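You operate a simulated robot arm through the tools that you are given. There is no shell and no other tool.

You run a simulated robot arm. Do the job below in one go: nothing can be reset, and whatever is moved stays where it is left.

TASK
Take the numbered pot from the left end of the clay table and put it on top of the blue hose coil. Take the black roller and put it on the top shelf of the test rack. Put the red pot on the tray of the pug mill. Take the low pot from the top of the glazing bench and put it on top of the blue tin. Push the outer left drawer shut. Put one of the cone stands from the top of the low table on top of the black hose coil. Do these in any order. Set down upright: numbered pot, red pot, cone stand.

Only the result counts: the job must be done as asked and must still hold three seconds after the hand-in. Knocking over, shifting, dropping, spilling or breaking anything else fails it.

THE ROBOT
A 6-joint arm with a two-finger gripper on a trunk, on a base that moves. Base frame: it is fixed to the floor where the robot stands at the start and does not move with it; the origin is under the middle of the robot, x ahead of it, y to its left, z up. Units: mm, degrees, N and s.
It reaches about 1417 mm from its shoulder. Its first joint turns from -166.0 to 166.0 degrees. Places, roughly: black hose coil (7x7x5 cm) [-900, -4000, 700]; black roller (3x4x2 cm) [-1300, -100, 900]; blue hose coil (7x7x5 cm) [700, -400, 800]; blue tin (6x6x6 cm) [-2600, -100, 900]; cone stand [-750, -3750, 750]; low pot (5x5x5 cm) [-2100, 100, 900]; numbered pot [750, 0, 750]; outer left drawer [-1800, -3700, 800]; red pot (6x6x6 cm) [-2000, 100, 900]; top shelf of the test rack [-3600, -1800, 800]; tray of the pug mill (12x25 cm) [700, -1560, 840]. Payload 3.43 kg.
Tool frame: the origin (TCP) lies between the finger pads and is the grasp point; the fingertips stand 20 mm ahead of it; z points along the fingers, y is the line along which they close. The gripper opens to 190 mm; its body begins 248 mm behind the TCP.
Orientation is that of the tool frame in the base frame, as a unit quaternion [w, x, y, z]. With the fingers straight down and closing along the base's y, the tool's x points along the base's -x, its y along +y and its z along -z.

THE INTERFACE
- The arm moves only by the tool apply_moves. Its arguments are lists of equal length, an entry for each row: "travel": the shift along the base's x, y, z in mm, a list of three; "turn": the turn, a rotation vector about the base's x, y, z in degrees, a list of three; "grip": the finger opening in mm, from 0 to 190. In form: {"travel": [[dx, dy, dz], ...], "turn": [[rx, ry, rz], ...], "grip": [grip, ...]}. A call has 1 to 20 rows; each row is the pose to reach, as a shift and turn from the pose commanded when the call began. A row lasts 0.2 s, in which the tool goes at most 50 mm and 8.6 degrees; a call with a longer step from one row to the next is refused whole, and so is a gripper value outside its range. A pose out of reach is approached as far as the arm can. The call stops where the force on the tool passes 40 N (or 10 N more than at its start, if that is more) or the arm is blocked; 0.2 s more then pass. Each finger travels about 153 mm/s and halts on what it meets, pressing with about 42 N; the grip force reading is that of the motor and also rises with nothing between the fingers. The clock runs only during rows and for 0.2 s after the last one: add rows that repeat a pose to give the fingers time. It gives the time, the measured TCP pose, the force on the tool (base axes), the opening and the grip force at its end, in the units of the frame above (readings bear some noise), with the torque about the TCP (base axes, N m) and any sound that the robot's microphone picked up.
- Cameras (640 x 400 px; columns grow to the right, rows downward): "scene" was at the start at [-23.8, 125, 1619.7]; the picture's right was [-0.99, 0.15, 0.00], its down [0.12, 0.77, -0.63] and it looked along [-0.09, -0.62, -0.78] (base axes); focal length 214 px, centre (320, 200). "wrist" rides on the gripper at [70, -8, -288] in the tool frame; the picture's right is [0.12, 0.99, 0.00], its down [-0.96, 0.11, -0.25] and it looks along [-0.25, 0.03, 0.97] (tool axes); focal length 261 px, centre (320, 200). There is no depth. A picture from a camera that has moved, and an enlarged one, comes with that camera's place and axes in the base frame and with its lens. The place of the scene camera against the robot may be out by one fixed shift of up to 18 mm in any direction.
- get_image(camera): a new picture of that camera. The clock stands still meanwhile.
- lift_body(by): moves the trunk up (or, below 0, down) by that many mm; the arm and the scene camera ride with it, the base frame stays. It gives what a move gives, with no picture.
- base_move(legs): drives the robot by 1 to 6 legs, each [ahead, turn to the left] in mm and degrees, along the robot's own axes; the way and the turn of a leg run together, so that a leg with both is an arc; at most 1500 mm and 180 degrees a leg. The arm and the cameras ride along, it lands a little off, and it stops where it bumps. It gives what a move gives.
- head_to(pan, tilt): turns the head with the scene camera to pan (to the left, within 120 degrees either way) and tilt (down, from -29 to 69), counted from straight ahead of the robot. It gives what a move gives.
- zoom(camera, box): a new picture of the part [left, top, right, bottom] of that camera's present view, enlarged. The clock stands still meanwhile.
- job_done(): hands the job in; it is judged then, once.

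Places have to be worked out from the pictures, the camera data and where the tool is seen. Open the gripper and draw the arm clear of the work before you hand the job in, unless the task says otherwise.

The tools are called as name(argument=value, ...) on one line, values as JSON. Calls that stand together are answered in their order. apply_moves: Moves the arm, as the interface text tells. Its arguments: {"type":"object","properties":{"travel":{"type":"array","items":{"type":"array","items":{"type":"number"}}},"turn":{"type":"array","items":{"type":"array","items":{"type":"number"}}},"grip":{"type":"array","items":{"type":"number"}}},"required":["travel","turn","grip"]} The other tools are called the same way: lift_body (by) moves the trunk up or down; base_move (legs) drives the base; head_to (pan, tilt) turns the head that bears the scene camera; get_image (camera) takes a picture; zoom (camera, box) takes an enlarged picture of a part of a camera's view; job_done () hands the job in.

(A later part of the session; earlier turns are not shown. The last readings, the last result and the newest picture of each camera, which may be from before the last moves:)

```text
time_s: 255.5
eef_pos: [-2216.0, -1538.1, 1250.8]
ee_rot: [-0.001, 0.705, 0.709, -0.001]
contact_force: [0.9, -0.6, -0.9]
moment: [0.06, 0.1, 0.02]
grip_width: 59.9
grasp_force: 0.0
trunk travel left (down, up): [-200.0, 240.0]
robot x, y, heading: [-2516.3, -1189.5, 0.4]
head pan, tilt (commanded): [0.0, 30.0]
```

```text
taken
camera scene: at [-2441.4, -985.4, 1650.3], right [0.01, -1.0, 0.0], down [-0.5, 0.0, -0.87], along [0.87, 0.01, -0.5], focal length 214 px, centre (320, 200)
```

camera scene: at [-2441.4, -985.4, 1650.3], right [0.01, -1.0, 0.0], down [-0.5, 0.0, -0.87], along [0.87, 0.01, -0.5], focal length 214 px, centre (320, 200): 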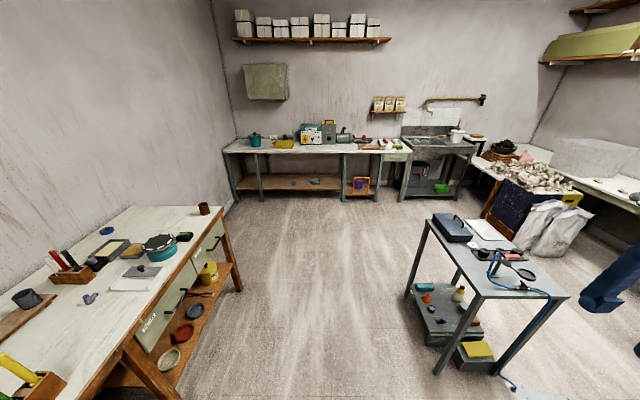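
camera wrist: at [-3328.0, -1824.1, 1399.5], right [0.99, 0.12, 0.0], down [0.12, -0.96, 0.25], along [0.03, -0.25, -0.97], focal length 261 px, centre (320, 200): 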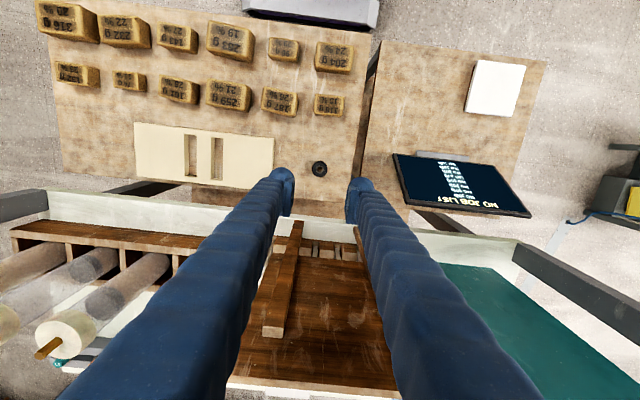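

Clear corridor ahead between bench and trolley. I drive east and arc south past the trolley's east side.

base_move(legs=[[1400, 0], [628, -90]])

head_to(pan=0, tilt=30)

get_image(camera="scene")

```text
time_s: 271.0
eef_pos: [-1111.0, -1832.4, 1251.5]
ee_rot: [-0.002, 1.0, -0.02, -0.001]
contact_force: [0.7, -0.5, -0.3]
moment: [0.05, 0.02, -0.03]
grip_width: 59.5
grasp_force: 0.1
trunk travel left (down, up): [-200.0, 240.0]
robot x, y, heading: [-717.2, -1548.1, -92.0]
head pan, tilt (commanded): [0.0, 30.0]
cut short: leg 2
```

```text
time_s: 271.6
eef_pos: [-1108.9, -1832.0, 1252.2]
ee_rot: [-0.001, 1.0, -0.019, -0.002]
contact_force: [0.8, -0.9, 0.9]
moment: [0.11, 0.27, 0.01]
grip_width: 60.1
grasp_force: 0.0
trunk travel left (down, up): [-200.0, 240.0]
robot x, y, heading: [-720.0, -1547.1, -91.7]
head pan, tilt (commanded): [0.0, 30.0]
```

```text
taken
camera scene: at [-503.7, -1635.2, 1649.9], right [-1.0, 0.03, 0.0], down [0.02, 0.5, -0.87], along [-0.03, -0.86, -0.5], focal length 214 px, centre (320, 200)
```

scene: 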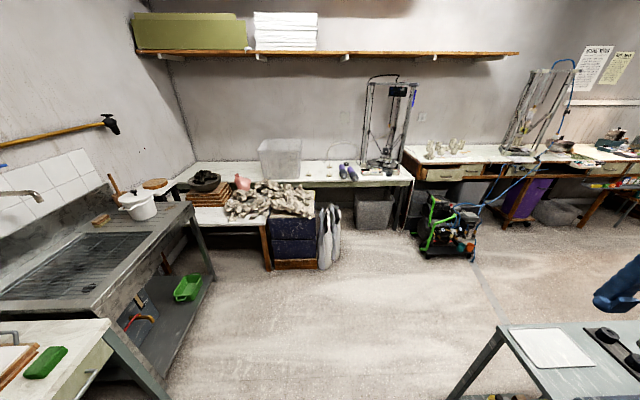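

Positions refined: compressor front y≈-3200…-3270, bags/crates to x≈-730…-816, table front y≈-3555, drawer front centre ≈(-1786, -3620, 775). I go south, arc left to heading 0, then reverse with an S-curve to stand north of the compressor.

base_move(legs=[[700, 0], [550, 92]])

head_to(pan=-100, tilt=35)

get_image(camera="scene")

get_image(camera="wrist")

```text
time_s: 282.7
eef_pos: [-127.2, -3014.3, 1251.3]
ee_rot: [0.0, 0.723, 0.69, -0.001]
contact_force: [0.2, -0.5, 0.0]
moment: [0.04, 0.09, -0.02]
grip_width: 60.1
grasp_force: 0.1
trunk travel left (down, up): [-200.0, 240.0]
robot x, y, heading: [-410.1, -2656.8, -2.8]
head pan, tilt (commanded): [0.0, 30.0]
cut short: leg 2
```

```text
time_s: 284.4
eef_pos: [-126.6, -3013.0, 1251.5]
ee_rot: [-0.001, 0.724, 0.69, -0.001]
contact_force: [0.0, 1.3, 1.1]
moment: [-0.04, 0.04, 0.01]
grip_width: 59.9
grasp_force: 0.0
trunk travel left (down, up): [-200.0, 240.0]
robot x, y, heading: [-411.2, -2653.7, -2.9]
head pan, tilt (commanded): [-100.0, 35.0]
```

```text
taken
camera scene: at [-431.9, -2538.1, 1642.4], right [-0.98, 0.22, 0.0], down [0.12, 0.56, -0.82], along [-0.18, -0.8, -0.57], focal length 214 px, centre (320, 200)
```

scene: 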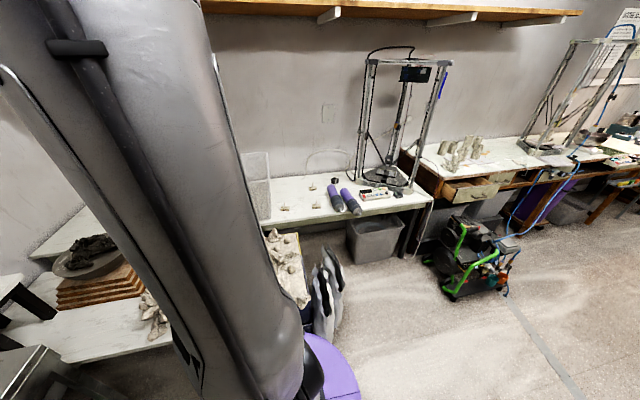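

```text
taken
camera wrist: at [-131.6, -2942.8, 1541.1], right [1.0, 0.07, 0.0], down [0.07, -0.97, 0.25], along [0.01, -0.25, -0.97], focal length 261 px, centre (320, 200)
```

wrist: 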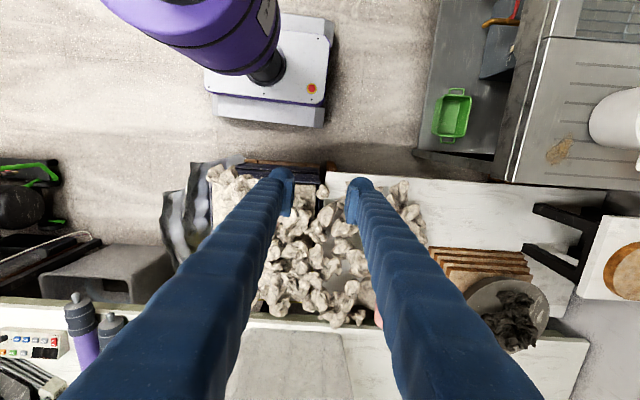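

Good view of the low table. I zoom in on the cone stands and the black coil, and on the drawer.

zoom(camera="scene", box=[260, 160, 380, 235])

zoom(camera="scene", box=[390, 130, 550, 230])

```text
5.33 times, centred on (320, 198) of scene
camera zoom: at [-431.9, -2538.1, 1642.4], right [-0.98, 0.22, 0.0], down [0.12, 0.56, -0.82], along [-0.18, -0.8, -0.57], focal length 1144 px, centre (320, 213)
```

zoom: 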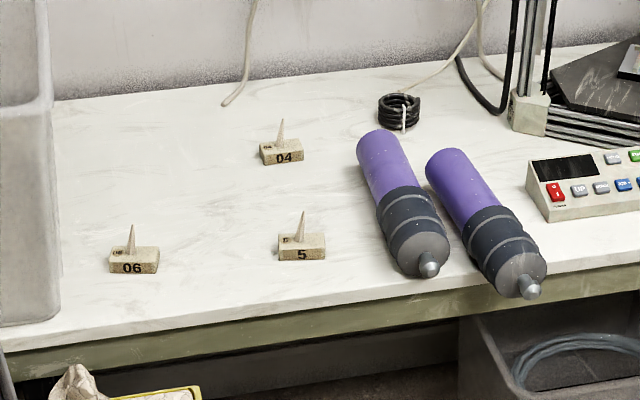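

```text
4.00 times, centred on (470, 180) of scene
camera zoom: at [-431.9, -2538.1, 1642.4], right [-0.98, 0.22, 0.0], down [0.12, 0.56, -0.82], along [-0.18, -0.8, -0.57], focal length 858 px, centre (-280, 280)
```

zoom: 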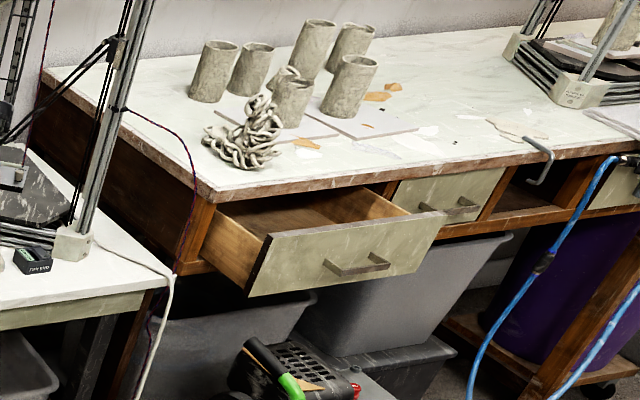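

The outer left drawer is open ~150 mm with a bar handle; I can push its face with the two fingers either side of the handle. I reverse to its level.

base_move(legs=[[-650, 20], [-640, -18]])

head_to(pan=-100, tilt=45)

get_image(camera="scene")

get_image(camera="wrist")

```text
time_s: 293.5
eef_pos: [-1367.0, -3183.5, 1252.3]
ee_rot: [0.0, 0.708, 0.706, -0.002]
contact_force: [-0.3, 0.5, 0.0]
moment: [0.01, -0.04, 0.0]
grip_width: 59.9
grasp_force: 0.0
trunk travel left (down, up): [-200.0, 240.0]
robot x, y, heading: [-1667.1, -2838.4, 0.5]
head pan, tilt (commanded): [-100.0, 35.0]
```

```text
time_s: 294.2
eef_pos: [-1366.5, -3184.2, 1251.8]
ee_rot: [-0.001, 0.708, 0.706, -0.002]
contact_force: [0.0, 0.9, 0.8]
moment: [0.0, 0.01, 0.01]
grip_width: 60.0
grasp_force: 0.1
trunk travel left (down, up): [-200.0, 240.0]
robot x, y, heading: [-1663.7, -2837.9, 0.0]
head pan, tilt (commanded): [-100.0, 45.0]
```

```text
taken
camera scene: at [-1690.9, -2716.8, 1627.7], right [-0.98, 0.18, 0.0], down [0.12, 0.7, -0.71], along [-0.12, -0.7, -0.71], focal length 214 px, centre (320, 200)
```

scene: 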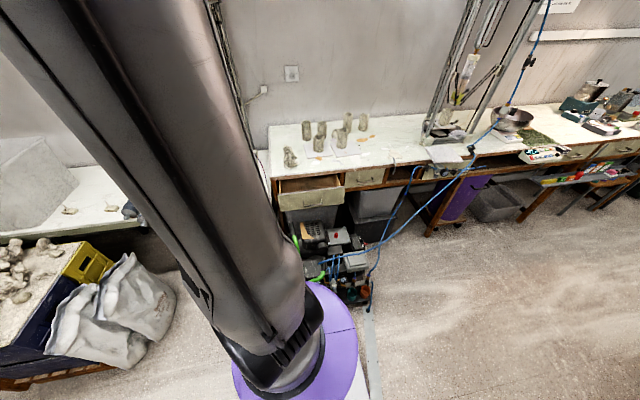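

```text
taken
camera wrist: at [-1374.0, -3114.3, 1541.5], right [0.99, 0.12, 0.0], down [0.11, -0.96, 0.25], along [0.03, -0.25, -0.97], focal length 261 px, centre (320, 200)
```

wrist: 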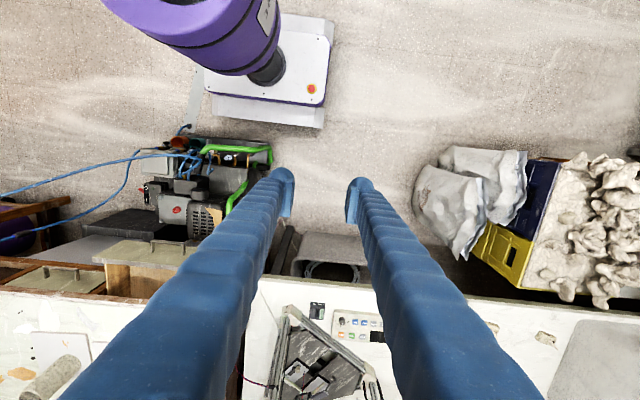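

I zoom the wrist and scene views on the drawer front to fix its place.

zoom(camera="wrist", box=[60, 200, 252, 320])

zoom(camera="scene", box=[260, 150, 380, 225])

```text
3.33 times, centred on (156, 260) of wrist
camera zoom: at [-1374.0, -3114.3, 1541.5], right [0.99, 0.12, 0.0], down [0.11, -0.96, 0.25], along [0.03, -0.25, -0.97], focal length 869 px, centre (867, 0)
```

zoom: 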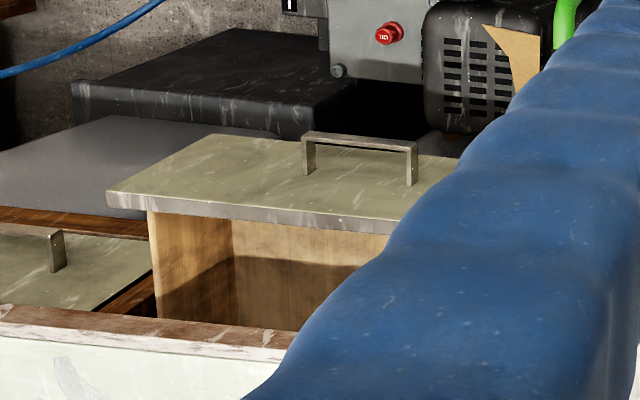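

```text
5.33 times, centred on (320, 188) of scene
camera zoom: at [-1690.9, -2716.8, 1627.7], right [-0.98, 0.18, 0.0], down [0.12, 0.7, -0.71], along [-0.12, -0.7, -0.71], focal length 1144 px, centre (320, 267)
```

zoom: 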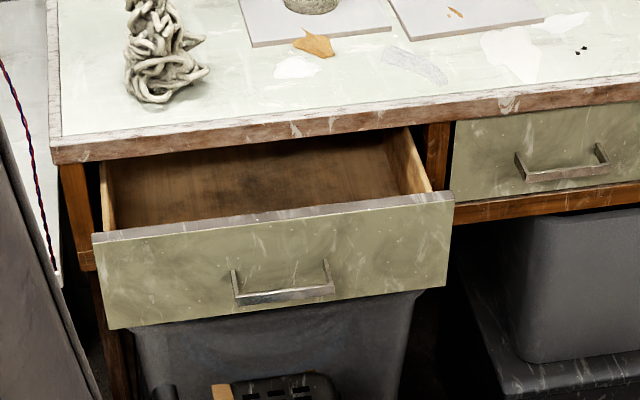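

Drawer face computed: x -1963…-1615, y≈-3527, z 750–880, handle at x≈-1790. I pitch the tool 45° toward the wall with fingers wide, above and in front of the drawer, and look.

apply_moves(travel=[[-36, -10, -5], [-72, -20, -10], [-108, -35, -20], [-144, -50, -30], [-180, -65, -40], [-216, -80, -50], [-252, -95, -60], [-288, -110, -70], [-324, -125, -80], [-360, -140, -90], [-396, -155, -100], [-423, -166, -110], [-423, -166, -110]], turn=[[0, 0, 0], [0, 0, 0], [-5, 0, 0], [-10, 0, 0], [-15, 0, 0], [-20, 0, 0], [-25, 0, 0], [-30, 0, 0], [-35, 0, 0], [-40, 0, 0], [-45, 0, 0], [-45, 0, 0], [-45, 0, 0]], grip=[60, 60, 80, 100, 130, 160, 190, 190, 190, 190, 190, 190, 190])

get_image(camera="wrist")

get_image(camera="scene")

```text
time_s: 295.6
eef_pos: [-1581.9, -3254.8, 1139.3]
ee_rot: [0.057, 0.703, 0.704, -0.079]
contact_force: [0.7, -0.3, -0.4]
moment: [0.11, 0.04, 0.02]
grip_width: 189.7
grasp_force: 0.1
trunk travel left (down, up): [-200.0, 240.0]
robot x, y, heading: [-1662.2, -2835.4, -0.1]
head pan, tilt (commanded): [-100.0, 45.0]
stopped in row 7: the arm was blocked; the commanded pose is now the measured one
```

```text
taken
camera wrist: at [-1581.2, -3131.4, 1409.8], right [0.99, 0.12, -0.05], down [0.13, -0.9, 0.42], along [0.0, -0.43, -0.9], focal length 261 px, centre (320, 200)
```

wrist: 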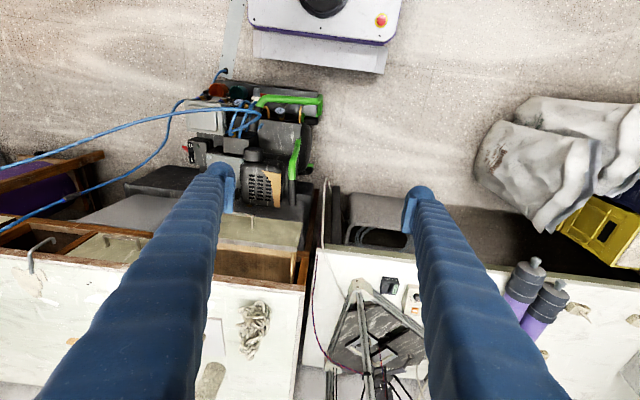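

```text
taken
camera scene: at [-1681.0, -2718.6, 1627.5], right [-1.0, 0.06, 0.0], down [0.04, 0.71, -0.7], along [-0.04, -0.7, -0.71], focal length 214 px, centre (320, 200)
```

scene: 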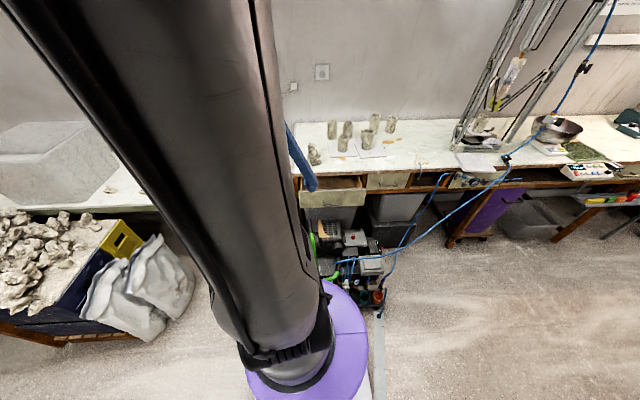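

The arm was blocked because, folded so close to the body, it touched the head (the camera turned a little). I back the arm off, straighten the tool, then move the base farther from the drawer so the arm can stretch.

apply_moves(travel=[[20, 0, 15], [45, 5, 35], [75, 10, 60], [110, 20, 85], [150, 25, 105], [180, 15, 112], [180, -20, 112], [180, -60, 112], [180, -60, 112]], turn=[[2, 0, 0], [4, 0, 0], [6, 0, 0], [8, 0, 0], [10, 0, 0], [10, 0, 0], [10, 0, 0], [10, 0, 0], [10, 0, 0]], grip=[190, 190, 190, 190, 190, 190, 190, 190, 190])

head_to(pan=-60, tilt=40)

get_image(camera="scene")

```text
time_s: 297.6
eef_pos: [-1401.5, -3315.6, 1252.1]
ee_rot: [-0.003, 0.706, 0.708, -0.018]
contact_force: [0.3, -1.2, -0.4]
moment: [0.09, -0.05, 0.0]
grip_width: 189.7
grasp_force: 0.0
trunk travel left (down, up): [-200.0, 240.0]
robot x, y, heading: [-1661.2, -2840.9, 0.2]
head pan, tilt (commanded): [-100.0, 45.0]
```

```text
time_s: 298.7
eef_pos: [-1401.2, -3313.9, 1252.1]
ee_rot: [-0.003, 0.706, 0.708, -0.018]
contact_force: [0.2, 1.4, 0.2]
moment: [0.0, -0.02, 0.01]
grip_width: 189.9
grasp_force: 0.0
trunk travel left (down, up): [-200.0, 240.0]
robot x, y, heading: [-1662.6, -2839.6, -0.1]
head pan, tilt (commanded): [-60.0, 40.0]
```

```text
taken
camera scene: at [-1634.2, -2710.6, 1634.9], right [-0.87, -0.5, 0.0], down [-0.32, 0.56, -0.77], along [0.38, -0.66, -0.64], focal length 214 px, centre (320, 200)
```

scene: 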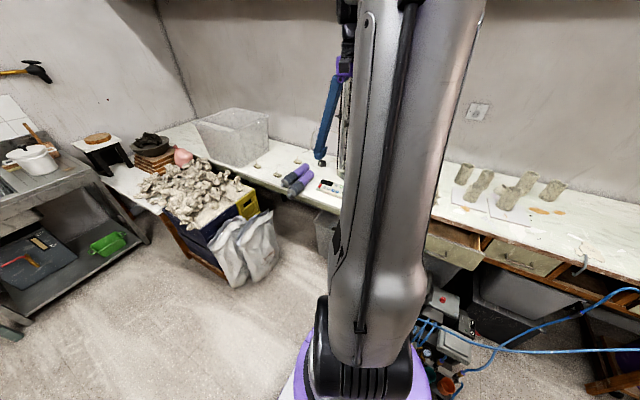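

Arm is free again. Now I shift the base north with a forward S-curve and a straight reverse.

base_move(legs=[[320, 42], [320, -42], [-650, 0]])

head_to(pan=-110, tilt=35)

get_image(camera="scene")

get_image(camera="wrist")

```text
time_s: 309.2
eef_pos: [-1458.8, -3091.7, 1253.0]
ee_rot: [-0.003, 0.709, 0.705, -0.018]
contact_force: [-0.5, -0.1, 0.0]
moment: [0.02, -0.03, 0.0]
grip_width: 190.2
grasp_force: 0.2
trunk travel left (down, up): [-200.0, 240.0]
robot x, y, heading: [-1719.4, -2611.5, -0.6]
head pan, tilt (commanded): [-60.0, 40.0]
```

```text
time_s: 310.4
eef_pos: [-1458.8, -3090.9, 1253.8]
ee_rot: [-0.003, 0.709, 0.705, -0.018]
contact_force: [-0.2, 0.5, 0.0]
moment: [0.0, 0.01, -0.03]
grip_width: 189.9
grasp_force: 0.1
trunk travel left (down, up): [-200.0, 240.0]
robot x, y, heading: [-1713.3, -2612.7, -0.6]
head pan, tilt (commanded): [-110.0, 35.0]
```

```text
taken
camera scene: at [-1758.2, -2493.7, 1642.5], right [-0.94, 0.35, 0.0], down [0.2, 0.54, -0.82], along [-0.29, -0.77, -0.57], focal length 214 px, centre (320, 200)
```

scene: 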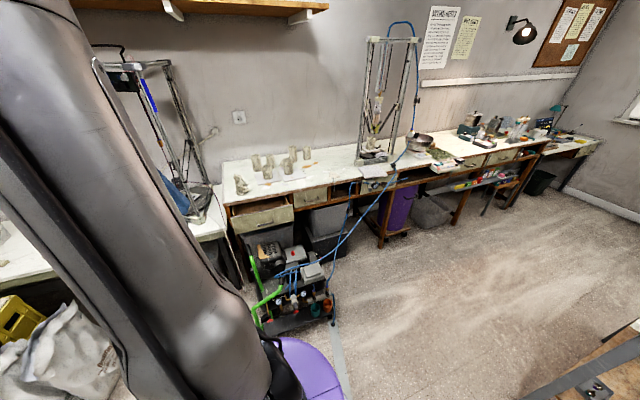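

```text
taken
camera wrist: at [-1458.0, -3015.2, 1540.4], right [0.99, 0.11, -0.03], down [0.12, -0.96, 0.26], along [0.0, -0.27, -0.96], focal length 261 px, centre (320, 200)
```

wrist: 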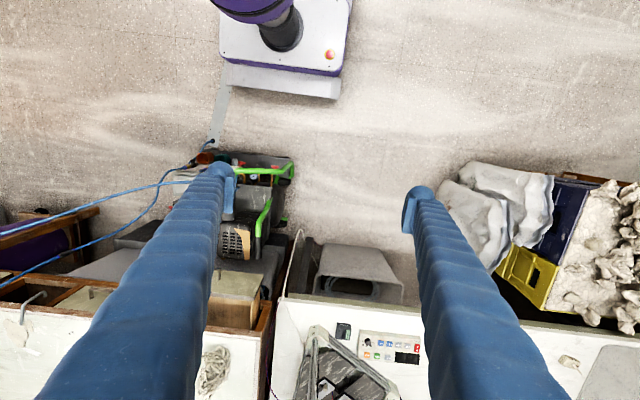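

Now with more distance I take the tool over to the drawer vertically first, then pitch it 45° toward the wall at arm's length.

apply_moves(travel=[[-30, -32, 0], [-60, -64, 0], [-93, -96, 0], [-126, -128, 0], [-160, -160, 0], [-194, -192, 0], [-228, -224, 0], [-262, -256, 0], [-296, -285, 0], [-330, -309, 0], [-330, -309, 0]], turn=[[0, 0, 0], [0, 0, 0], [0, 0, 0], [0, 0, 0], [0, 0, 0], [0, 0, 0], [0, 0, 0], [0, 0, 0], [0, 0, 0], [0, 0, 0], [0, 0, 0]], grip=[190, 190, 190, 190, 190, 190, 190, 190, 190, 190, 190])

apply_moves(travel=[[0, -8, -20], [0, -16, -45], [0, -24, -70], [0, -32, -95], [0, -40, -120], [0, -48, -145], [0, -55, -170], [0, -55, -170]], turn=[[-6.3, 0, 0], [-12.6, 0, 0], [-19, 0, 0], [-25.2, 0, 0], [-31.5, 0, 0], [-37.8, 0, 0], [-44, 0, 0], [-44, 0, 0]], grip=[190, 190, 190, 190, 190, 190, 190, 190])

get_image(camera="wrist")

get_image(camera="scene")

```text
time_s: 312.8
eef_pos: [-1788.6, -3399.4, 1251.3]
ee_rot: [-0.003, 0.709, 0.705, -0.017]
contact_force: [0.4, -0.9, 0.1]
moment: [0.09, -0.03, 0.0]
grip_width: 190.1
grasp_force: 0.1
trunk travel left (down, up): [-200.0, 240.0]
robot x, y, heading: [-1719.8, -2614.1, -0.5]
head pan, tilt (commanded): [-110.0, 35.0]
```

```text
time_s: 314.6
eef_pos: [-1821.9, -3440.5, 1092.2]
ee_rot: [0.201, 0.68, 0.651, -0.271]
contact_force: [-0.4, -0.6, -0.1]
moment: [0.02, 0.02, -0.01]
grip_width: 190.1
grasp_force: 0.1
out of reach, approached as far as the arm can: row 6, 7
trunk travel left (down, up): [-200.0, 240.0]
robot x, y, heading: [-1719.4, -2614.8, -0.8]
head pan, tilt (commanded): [-110.0, 35.0]
```

```text
taken
camera wrist: at [-1796.9, -3206.9, 1271.9], right [0.99, 0.02, -0.15], down [0.13, -0.6, 0.79], along [-0.08, -0.8, -0.6], focal length 261 px, centre (320, 200)
```

wrist: 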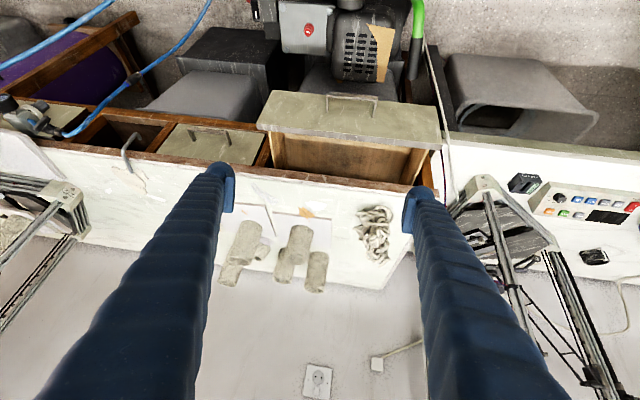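

```text
taken
camera scene: at [-1758.6, -2494.2, 1642.5], right [-0.94, 0.35, 0.0], down [0.2, 0.54, -0.82], along [-0.29, -0.77, -0.57], focal length 214 px, centre (320, 200)
```

scene: 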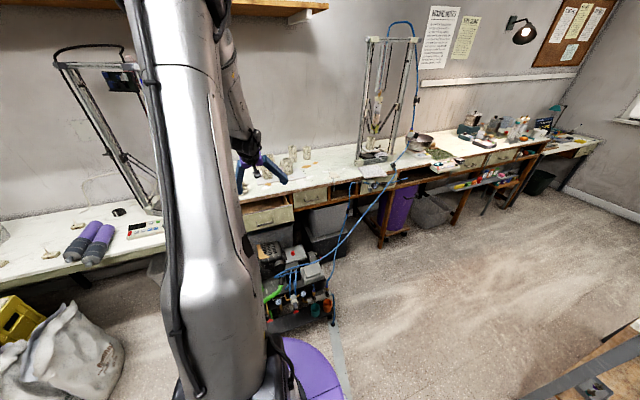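

The pitch came out about 39° before the arm's limit, which is enough. The drawer face is at y≈-3530, handle at x≈-1800. I relax the pitch by 12° and lower toward face height in front of the drawer.

apply_moves(travel=[[-4, 0, 0], [-8, 0, -15], [-8, 0, -50], [-8, 0, -95], [-8, 0, -140], [-8, 0, -140]], turn=[[6, 0, 0], [12, 0, 0], [12, 0, 0], [12, 0, 0], [12, 0, 0], [12, 0, 0]], grip=[190, 190, 190, 190, 190, 190])

get_image(camera="wrist")

get_image(camera="scene")

```text
time_s: 316.2
eef_pos: [-1774.1, -3435.3, 933.8]
ee_rot: [0.177, 0.617, 0.742, -0.193]
contact_force: [0.3, 0.7, -0.8]
moment: [-0.04, -0.01, -0.01]
grip_width: 190.1
grasp_force: 0.0
out of reach, approached as far as the arm can: row 1
trunk travel left (down, up): [-200.0, 240.0]
robot x, y, heading: [-1722.4, -2613.9, -0.5]
head pan, tilt (commanded): [-110.0, 35.0]
stopped in row 6: the arm was blocked; the commanded pose is now the measured one
```

```text
taken
camera wrist: at [-1801.5, -3231.6, 1147.8], right [0.96, 0.26, -0.13], down [0.28, -0.67, 0.69], along [0.1, -0.69, -0.71], focal length 261 px, centre (320, 200)
```

wrist: 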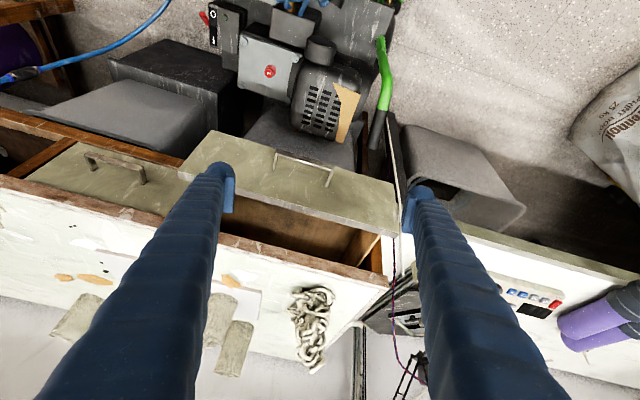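

```text
taken
camera scene: at [-1758.8, -2492.6, 1642.4], right [-0.94, 0.35, 0.0], down [0.2, 0.54, -0.82], along [-0.29, -0.77, -0.57], focal length 214 px, centre (320, 200)
```

scene: 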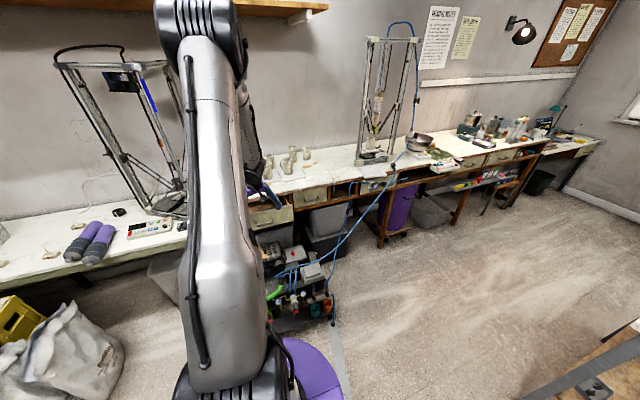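

The arm stopped short again with the tool twisted ~10°; this pitch is at its joint limits. I go back up and settle on a milder 15° pitch with the yaw corrected.

apply_moves(travel=[[0, 5, 20], [-3, 10, 45], [-6, 15, 70], [-9, 20, 95], [-12, 20, 110], [-15, 20, 120], [-15, 20, 120]], turn=[[2.5, -0.6, -1.6], [5, -1.3, -3.2], [7.5, -2, -4.8], [10, -2.6, -6.4], [12.5, -3.2, -8], [15, -3.9, -9.5], [15, -3.9, -9.5]], grip=[190, 190, 190, 190, 190, 190, 190])

get_image(camera="wrist")

get_image(camera="scene")

```text
time_s: 317.8
eef_pos: [-1788.3, -3415.1, 1051.7]
ee_rot: [0.102, 0.7, 0.701, -0.086]
contact_force: [-0.5, 0.1, 0.8]
moment: [0.02, 0.03, 0.02]
grip_width: 190.2
grasp_force: 0.1
out of reach, approached as far as the arm can: row 1, 2
trunk travel left (down, up): [-200.0, 240.0]
robot x, y, heading: [-1713.2, -2612.9, -0.6]
head pan, tilt (commanded): [-110.0, 35.0]
```

```text
taken
camera wrist: at [-1803.6, -3270.8, 1311.4], right [0.99, 0.12, -0.01], down [0.11, -0.86, 0.5], along [0.05, -0.49, -0.87], focal length 261 px, centre (320, 200)
```

wrist: 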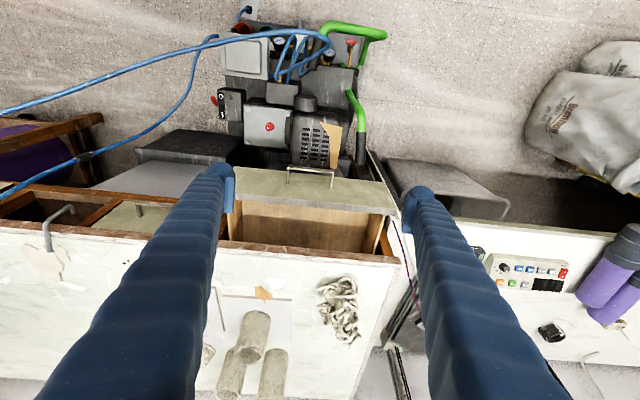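

```text
taken
camera scene: at [-1758.8, -2493.9, 1642.5], right [-0.94, 0.35, 0.0], down [0.2, 0.54, -0.82], along [-0.29, -0.77, -0.57], focal length 214 px, centre (320, 200)
```

scene: 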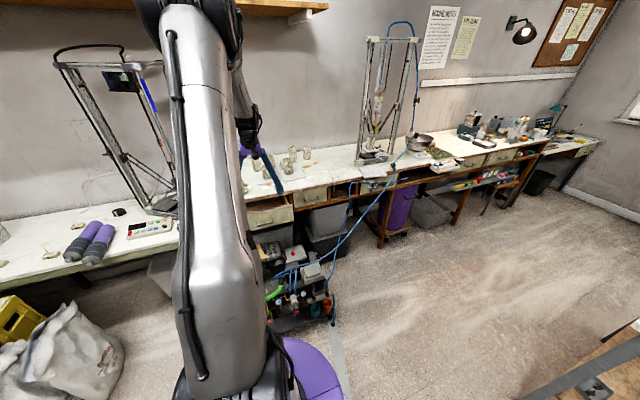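

Pose is good now: 15° pitch, aligned. I lower to z≈825 in front of the face, straddling the handle.

apply_moves(travel=[[-4, -10, -40], [-8, -18, -85], [-10, -25, -130], [-10, -25, -175], [-10, -25, -210], [-10, -25, -227], [-10, -25, -227]], turn=[[0, 0, 0], [0, 0, 0], [0, 0, 0], [0, 0, 0], [0, 0, 0], [0, 0, 0], [0, 0, 0]], grip=[190, 190, 190, 190, 190, 190, 190])

get_image(camera="wrist")

zoom(camera="scene", box=[210, 140, 350, 230])

```text
time_s: 319.4
eef_pos: [-1798.1, -3441.1, 824.8]
ee_rot: [0.103, 0.701, 0.7, -0.088]
contact_force: [0.1, 0.0, 0.2]
moment: [0.02, 0.01, -0.01]
grip_width: 189.7
grasp_force: 0.1
trunk travel left (down, up): [-200.0, 240.0]
robot x, y, heading: [-1715.2, -2614.9, -0.6]
head pan, tilt (commanded): [-110.0, 35.0]
```

```text
taken
camera wrist: at [-1812.9, -3297.3, 1084.5], right [0.99, 0.12, -0.01], down [0.11, -0.86, 0.5], along [0.05, -0.49, -0.87], focal length 261 px, centre (320, 200)
```

wrist: 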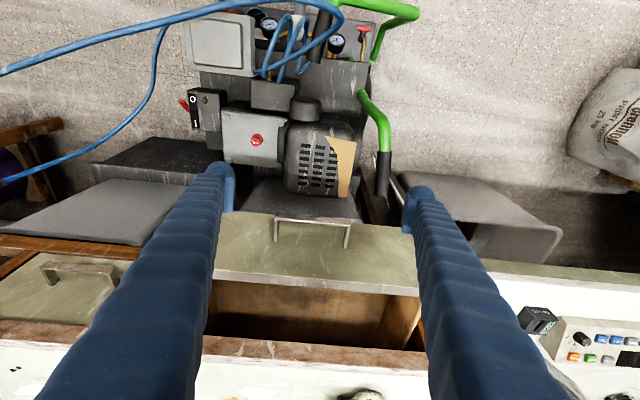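

```text
4.44 times, centred on (280, 185) of scene
camera zoom: at [-1758.9, -2494.0, 1642.5], right [-0.94, 0.35, 0.0], down [0.2, 0.54, -0.82], along [-0.29, -0.77, -0.57], focal length 953 px, centre (498, 267)
```

zoom: 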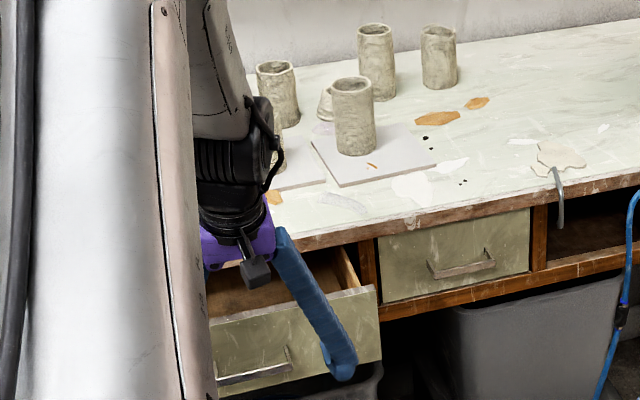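

The finger straddles the handle in front of the face. I push toward the wall (-y) in small rows; the force limit will stop me when the drawer is shut.

apply_moves(travel=[[0, -15, 0], [0, -30, 0], [0, -45, 0], [0, -55, 0], [0, -63, 0], [0, -71, 0], [0, -79, 0], [0, -87, 0], [0, -95, 0], [0, -103, 0], [0, -111, 0], [0, -119, 0], [0, -127, 0], [0, -135, 0]], turn=[[0, 0, 0], [0, 0, 0], [0, 0, 0], [0, 0, 0], [0, 0, 0], [0, 0, 0], [0, 0, 0], [0, 0, 0], [0, 0, 0], [0, 0, 0], [0, 0, 0], [0, 0, 0], [0, 0, 0], [0, 0, 0]], grip=[190, 190, 190, 190, 190, 190, 190, 190, 190, 190, 190, 190, 190, 190])

zoom(camera="scene", box=[210, 140, 350, 230])

get_image(camera="wrist")

```text
time_s: 322.4
eef_pos: [-1799.3, -3574.1, 825.8]
ee_rot: [0.104, 0.701, 0.7, -0.087]
contact_force: [0.3, -0.8, 1.2]
moment: [0.01, 0.01, 0.03]
grip_width: 190.2
grasp_force: 0.1
trunk travel left (down, up): [-200.0, 240.0]
robot x, y, heading: [-1719.7, -2613.0, -0.8]
head pan, tilt (commanded): [-110.0, 35.0]
```

```text
4.44 times, centred on (280, 185) of scene
camera zoom: at [-1758.8, -2493.9, 1642.5], right [-0.94, 0.35, 0.0], down [0.2, 0.54, -0.82], along [-0.29, -0.77, -0.57], focal length 953 px, centre (498, 267)
```

zoom: 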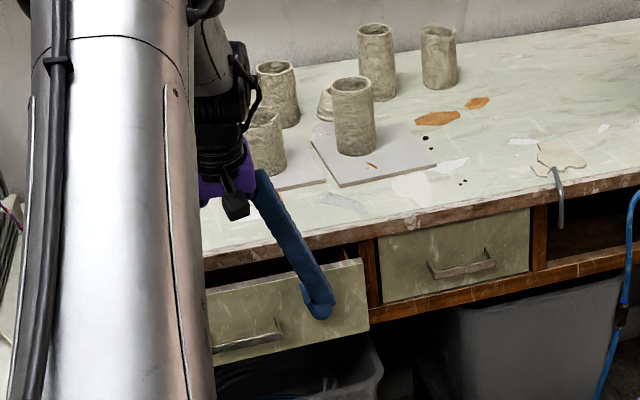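

```text
taken
camera wrist: at [-1813.3, -3430.7, 1085.5], right [0.99, 0.12, -0.01], down [0.11, -0.86, 0.5], along [0.05, -0.5, -0.87], focal length 261 px, centre (320, 200)
```

wrist: 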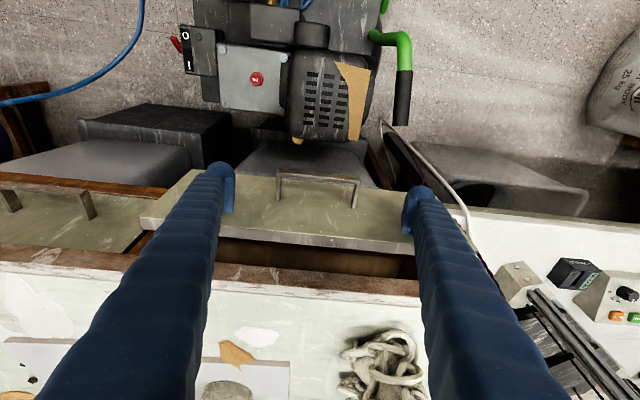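

The drawer slides easily; about 60 mm remain. I keep pushing.

apply_moves(travel=[[0, -8, 0], [0, -16, 0], [0, -24, 0], [0, -32, 0], [0, -40, 0], [0, -46, 0], [0, -52, 0], [0, -58, 0], [0, -64, 0], [0, -70, 0]], turn=[[0, 0, 0], [0, 0, 0], [0, 0, 0], [0, 0, 0], [0, 0, 0], [0, 0, 0], [0, 0, 0], [0, 0, 0], [0, 0, 0], [0, 0, 0]], grip=[190, 190, 190, 190, 190, 190, 190, 190, 190, 190])

zoom(camera="scene", box=[210, 140, 350, 230])

get_image(camera="wrist")

```text
time_s: 324.5
eef_pos: [-1799.1, -3633.6, 822.0]
ee_rot: [0.099, 0.701, 0.702, -0.081]
contact_force: [-0.3, 7.9, -2.5]
moment: [-0.05, -0.04, -0.06]
grip_width: 190.0
grasp_force: 0.2
trunk travel left (down, up): [-200.0, 240.0]
robot x, y, heading: [-1715.0, -2610.4, -0.6]
head pan, tilt (commanded): [-110.0, 35.0]
stopped in row 10: the force on the tool passed its limit at 46 N (the readings are from after the stop); the commanded pose is now the measured one
```

```text
4.44 times, centred on (280, 185) of scene
camera zoom: at [-1758.9, -2493.0, 1642.3], right [-0.94, 0.35, 0.0], down [0.2, 0.54, -0.82], along [-0.29, -0.77, -0.57], focal length 953 px, centre (498, 267)
```

zoom: 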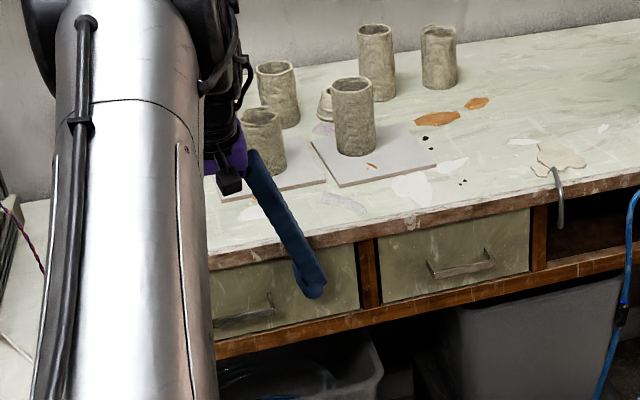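

```text
taken
camera wrist: at [-1813.6, -3493.1, 1082.5], right [0.99, 0.12, -0.01], down [0.11, -0.87, 0.49], along [0.05, -0.48, -0.87], focal length 261 px, centre (320, 200)
```

wrist: 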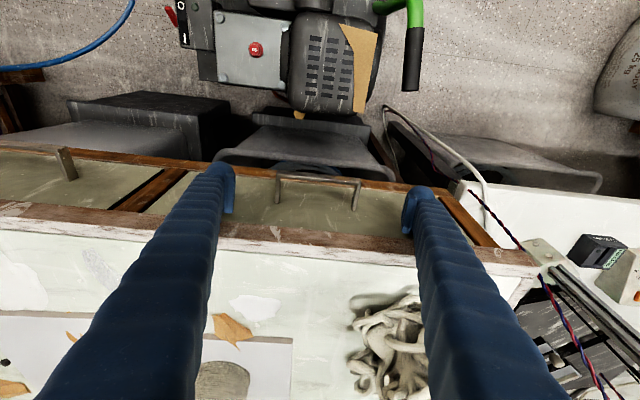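

The force limit (46 N) stopped the push with the drawer flush in its frame like its neighbour. I back the fingers off, raise, and check it.

apply_moves(travel=[[0, 20, 0], [0, 60, 0], [0, 105, 5], [0, 150, 20], [0, 180, 55], [0, 190, 100], [0, 190, 145], [0, 190, 190], [0, 190, 230], [0, 190, 230]], turn=[[0, 0, 0], [0, 0, 0], [0, 0, 0], [0, 0, 0], [0, 0, 0], [0, 0, 0], [0, 0, 0], [0, 0, 0], [0, 0, 0], [0, 0, 0]], grip=[190, 190, 190, 190, 190, 190, 190, 190, 190, 190])

zoom(camera="scene", box=[210, 140, 350, 230])

get_image(camera="wrist")

```text
time_s: 326.7
eef_pos: [-1797.4, -3445.1, 1052.6]
ee_rot: [0.099, 0.701, 0.701, -0.083]
contact_force: [-0.1, 0.1, 0.0]
moment: [-0.05, 0.02, 0.01]
grip_width: 190.1
grasp_force: 0.0
trunk travel left (down, up): [-200.0, 240.0]
robot x, y, heading: [-1717.0, -2612.1, -0.8]
head pan, tilt (commanded): [-110.0, 35.0]
```

```text
4.44 times, centred on (280, 185) of scene
camera zoom: at [-1758.9, -2493.5, 1642.4], right [-0.94, 0.35, 0.0], down [0.2, 0.54, -0.82], along [-0.29, -0.77, -0.57], focal length 953 px, centre (498, 267)
```

zoom: 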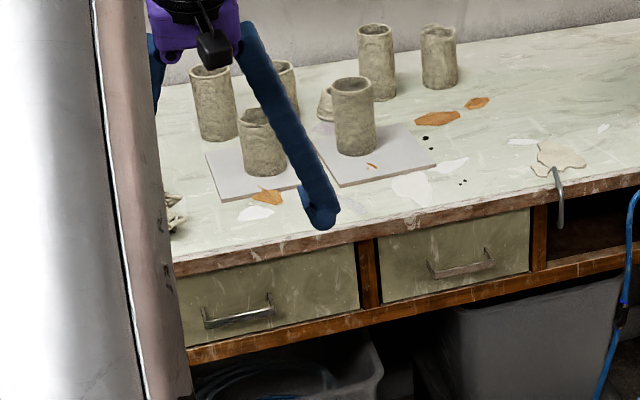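

```text
taken
camera wrist: at [-1812.8, -3305.2, 1313.0], right [0.99, 0.12, -0.01], down [0.11, -0.87, 0.49], along [0.05, -0.49, -0.87], focal length 261 px, centre (320, 200)
```

wrist: 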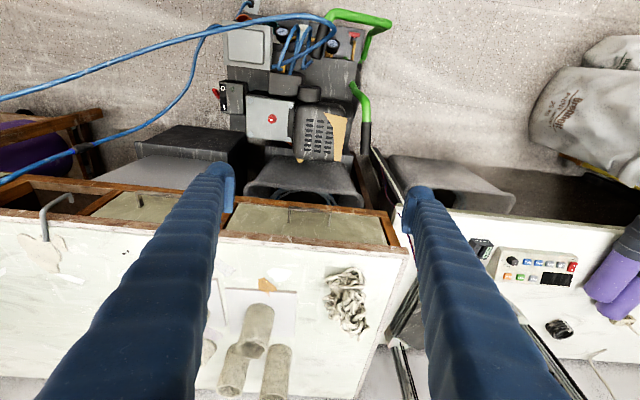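

The outer left drawer is fully shut. Now the cone stand: I bring the arm back to a safe travel pose and plan a forward S-curve, then a reverse S-curve, to stand in front of the low table between compressor and bags.

apply_moves(travel=[[0, 20, 40], [0, 40, 80], [10, 60, 120], [30, 80, 155], [60, 105, 180], [95, 130, 197], [130, 160, 200], [165, 190, 200], [200, 215, 200], [240, 240, 200], [280, 265, 200], [318, 290, 200], [352, 305, 200], [380, 315, 200], [380, 315, 200]], turn=[[0, 0, 0], [2, 0, 0], [4, 0, 0], [6, 0, 0], [8, 0, 0], [10, 0, 0], [12, 0, 0], [14, 0, 0], [15, 0, 0], [15, 0, 0], [15, 0, 0], [15, 0, 0], [15, 0, 0], [15, 0, 0], [15, 0, 0]], grip=[190, 190, 170, 140, 110, 90, 90, 90, 90, 90, 90, 90, 90, 90, 90])

base_move(legs=[[520, -21], [520, 22]])

get_image(camera="wrist")

head_to(pan=-110, tilt=40)

get_image(camera="scene")

```text
time_s: 329.9
eef_pos: [-1419.1, -3129.4, 1253.3]
ee_rot: [0.008, 0.708, 0.706, 0.009]
contact_force: [-0.5, 0.1, 0.4]
moment: [-0.02, 0.02, 0.03]
grip_width: 89.8
grasp_force: 0.0
trunk travel left (down, up): [-200.0, 240.0]
robot x, y, heading: [-1717.7, -2616.3, -0.5]
head pan, tilt (commanded): [-110.0, 35.0]
```

```text
time_s: 337.6
eef_pos: [-372.9, -3320.5, 1251.4]
ee_rot: [0.008, 0.701, 0.713, 0.009]
contact_force: [0.2, 0.0, -0.7]
moment: [0.01, 0.08, 0.0]
grip_width: 90.2
grasp_force: 0.1
trunk travel left (down, up): [-200.0, 240.0]
robot x, y, heading: [-686.0, -2817.1, 0.6]
head pan, tilt (commanded): [-110.0, 35.0]
```

```text
taken
camera wrist: at [-388.9, -3251.8, 1541.0], right [0.99, 0.14, 0.02], down [0.13, -0.96, 0.25], along [0.06, -0.24, -0.97], focal length 261 px, centre (320, 200)
```

wrist: 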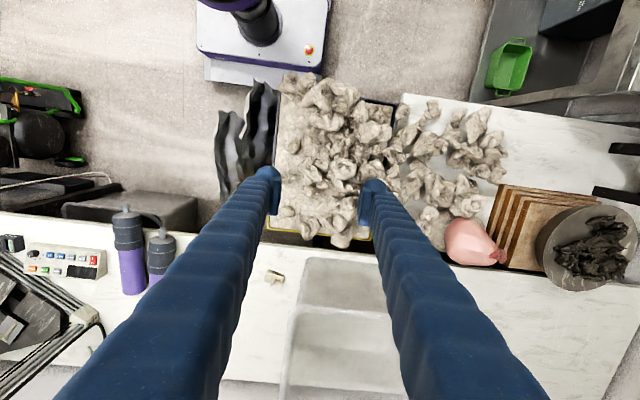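

```text
time_s: 338.2
eef_pos: [-373.2, -3321.9, 1252.7]
ee_rot: [0.008, 0.701, 0.713, 0.01]
contact_force: [-0.2, -0.4, 0.1]
moment: [0.09, 0.01, -0.02]
grip_width: 89.9
grasp_force: 0.1
trunk travel left (down, up): [-200.0, 240.0]
robot x, y, heading: [-682.8, -2814.6, 0.3]
head pan, tilt (commanded): [-110.0, 40.0]
```

```text
taken
camera scene: at [-726.2, -2696.4, 1635.0], right [-0.94, 0.33, 0.0], down [0.21, 0.61, -0.77], along [-0.26, -0.72, -0.64], focal length 214 px, centre (320, 200)
```

scene: 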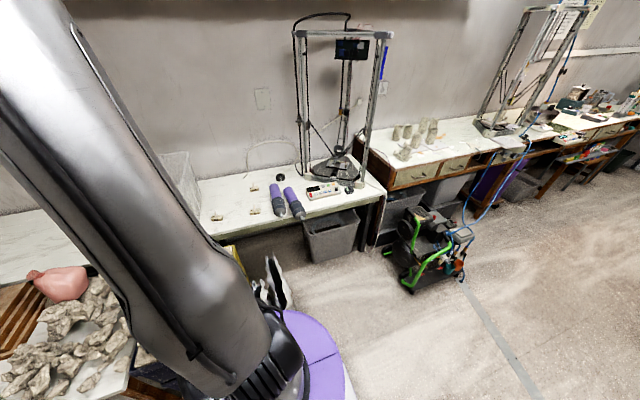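

Crates and bags are close on the right, but the reverse S-curve moves away from them. I do it now.

base_move(legs=[[-300, 50], [-300, -50]])

get_image(camera="wrist")

head_to(pan=-80, tilt=40)

get_image(camera="scene")

```text
time_s: 345.5
eef_pos: [-895.7, -3574.6, 1252.7]
ee_rot: [0.008, 0.697, 0.717, 0.01]
contact_force: [-0.3, 0.1, 0.5]
moment: [0.0, -0.08, -0.02]
grip_width: 90.0
grasp_force: 0.0
trunk travel left (down, up): [-200.0, 240.0]
robot x, y, heading: [-1213.8, -3065.0, 1.1]
head pan, tilt (commanded): [-110.0, 40.0]
```

```text
taken
camera wrist: at [-913.3, -3507.1, 1541.9], right [0.99, 0.15, 0.02], down [0.14, -0.96, 0.25], along [0.06, -0.24, -0.97], focal length 261 px, centre (320, 200)
```

wrist: 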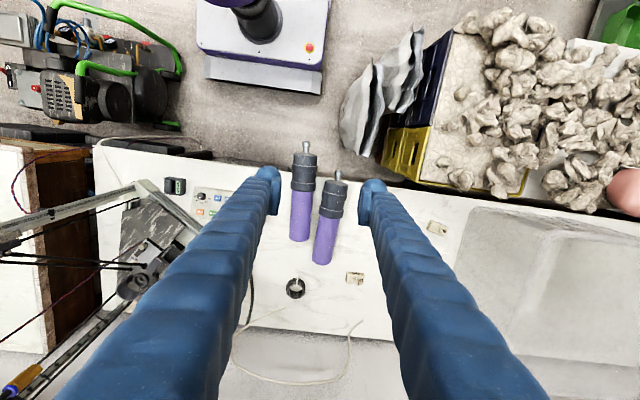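

```text
time_s: 346.5
eef_pos: [-895.7, -3575.2, 1253.8]
ee_rot: [0.007, 0.697, 0.717, 0.009]
contact_force: [0.2, -0.6, -0.1]
moment: [-0.08, -0.02, -0.01]
grip_width: 90.1
grasp_force: 0.1
trunk travel left (down, up): [-200.0, 240.0]
robot x, y, heading: [-1213.4, -3066.2, 1.3]
head pan, tilt (commanded): [-80.0, 40.0]
```

```text
taken
camera scene: at [-1211.4, -2947.2, 1634.9], right [-0.98, -0.19, 0.0], down [-0.12, 0.63, -0.77], along [0.15, -0.75, -0.64], focal length 214 px, centre (320, 200)
```

scene: 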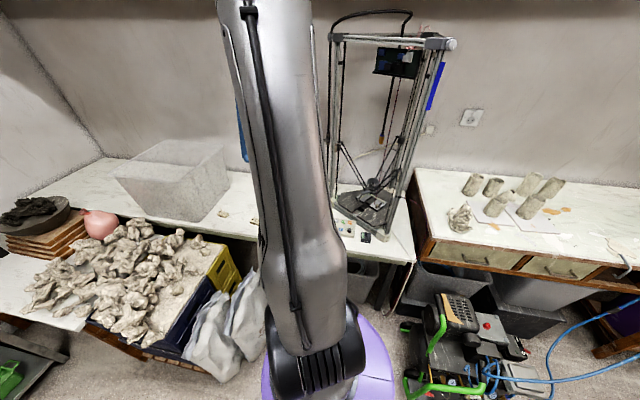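

Well placed: the coil ≈(-897, -4010), stands 04 ≈(-704, -3960), 5 ≈(-675, -3726), 06 ≈(-471, -3742). I'll take stand 5. I move above it, levelling the tool's small tilt.

apply_moves(travel=[[32, -9, -25], [64, -18, -55], [96, -27, -85], [128, -36, -115], [160, -45, -145], [192, -55, -175], [221, -65, -203], [221, -65, -203]], turn=[[0, 0.4, -0.5], [0, 0.8, -1], [0, 1.46, -1.6], [0, 1.46, -1.6], [0, 1.46, -1.6], [0, 1.46, -1.6], [0, 1.46, -1.6], [0, 1.46, -1.6]], grip=[120, 150, 190, 190, 190, 190, 190, 190])

get_image(camera="wrist")

zoom(camera="wrist", box=[240, 150, 400, 250])

```text
time_s: 348.3
eef_pos: [-673.4, -3642.1, 1051.3]
ee_rot: [-0.001, 0.706, 0.708, 0.0]
contact_force: [0.4, -0.7, 0.0]
moment: [0.1, -0.02, 0.02]
grip_width: 190.1
grasp_force: 0.1
trunk travel left (down, up): [-200.0, 240.0]
robot x, y, heading: [-1210.4, -3069.8, 1.1]
head pan, tilt (commanded): [-80.0, 40.0]
```

```text
taken
camera wrist: at [-680.5, -3573.0, 1340.2], right [0.99, 0.12, 0.0], down [0.12, -0.96, 0.24], along [0.03, -0.24, -0.97], focal length 261 px, centre (320, 200)
```

wrist: 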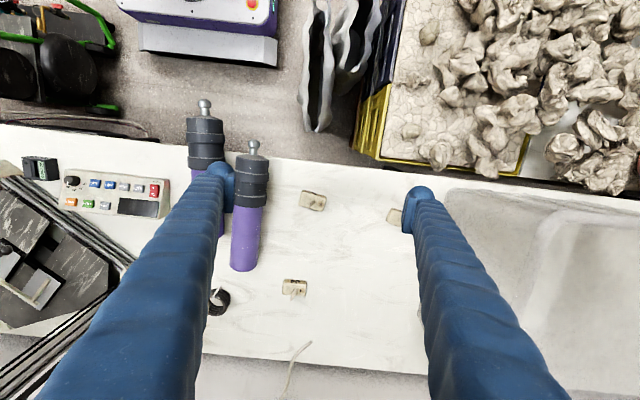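

```text
4.00 times, centred on (320, 200) of wrist
camera zoom: at [-680.5, -3573.0, 1340.2], right [0.99, 0.12, 0.0], down [0.12, -0.96, 0.24], along [0.03, -0.24, -0.97], focal length 1043 px, centre (320, 200)
```

zoom: 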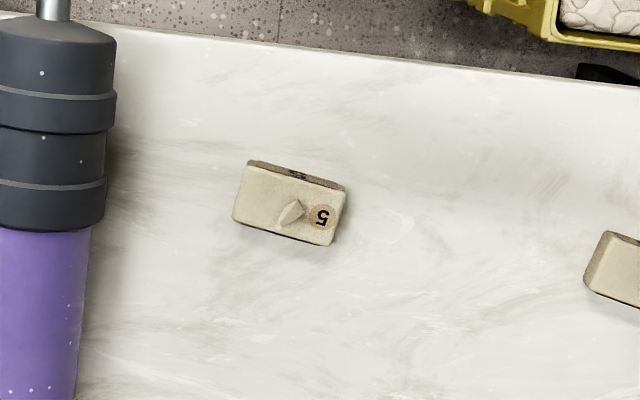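

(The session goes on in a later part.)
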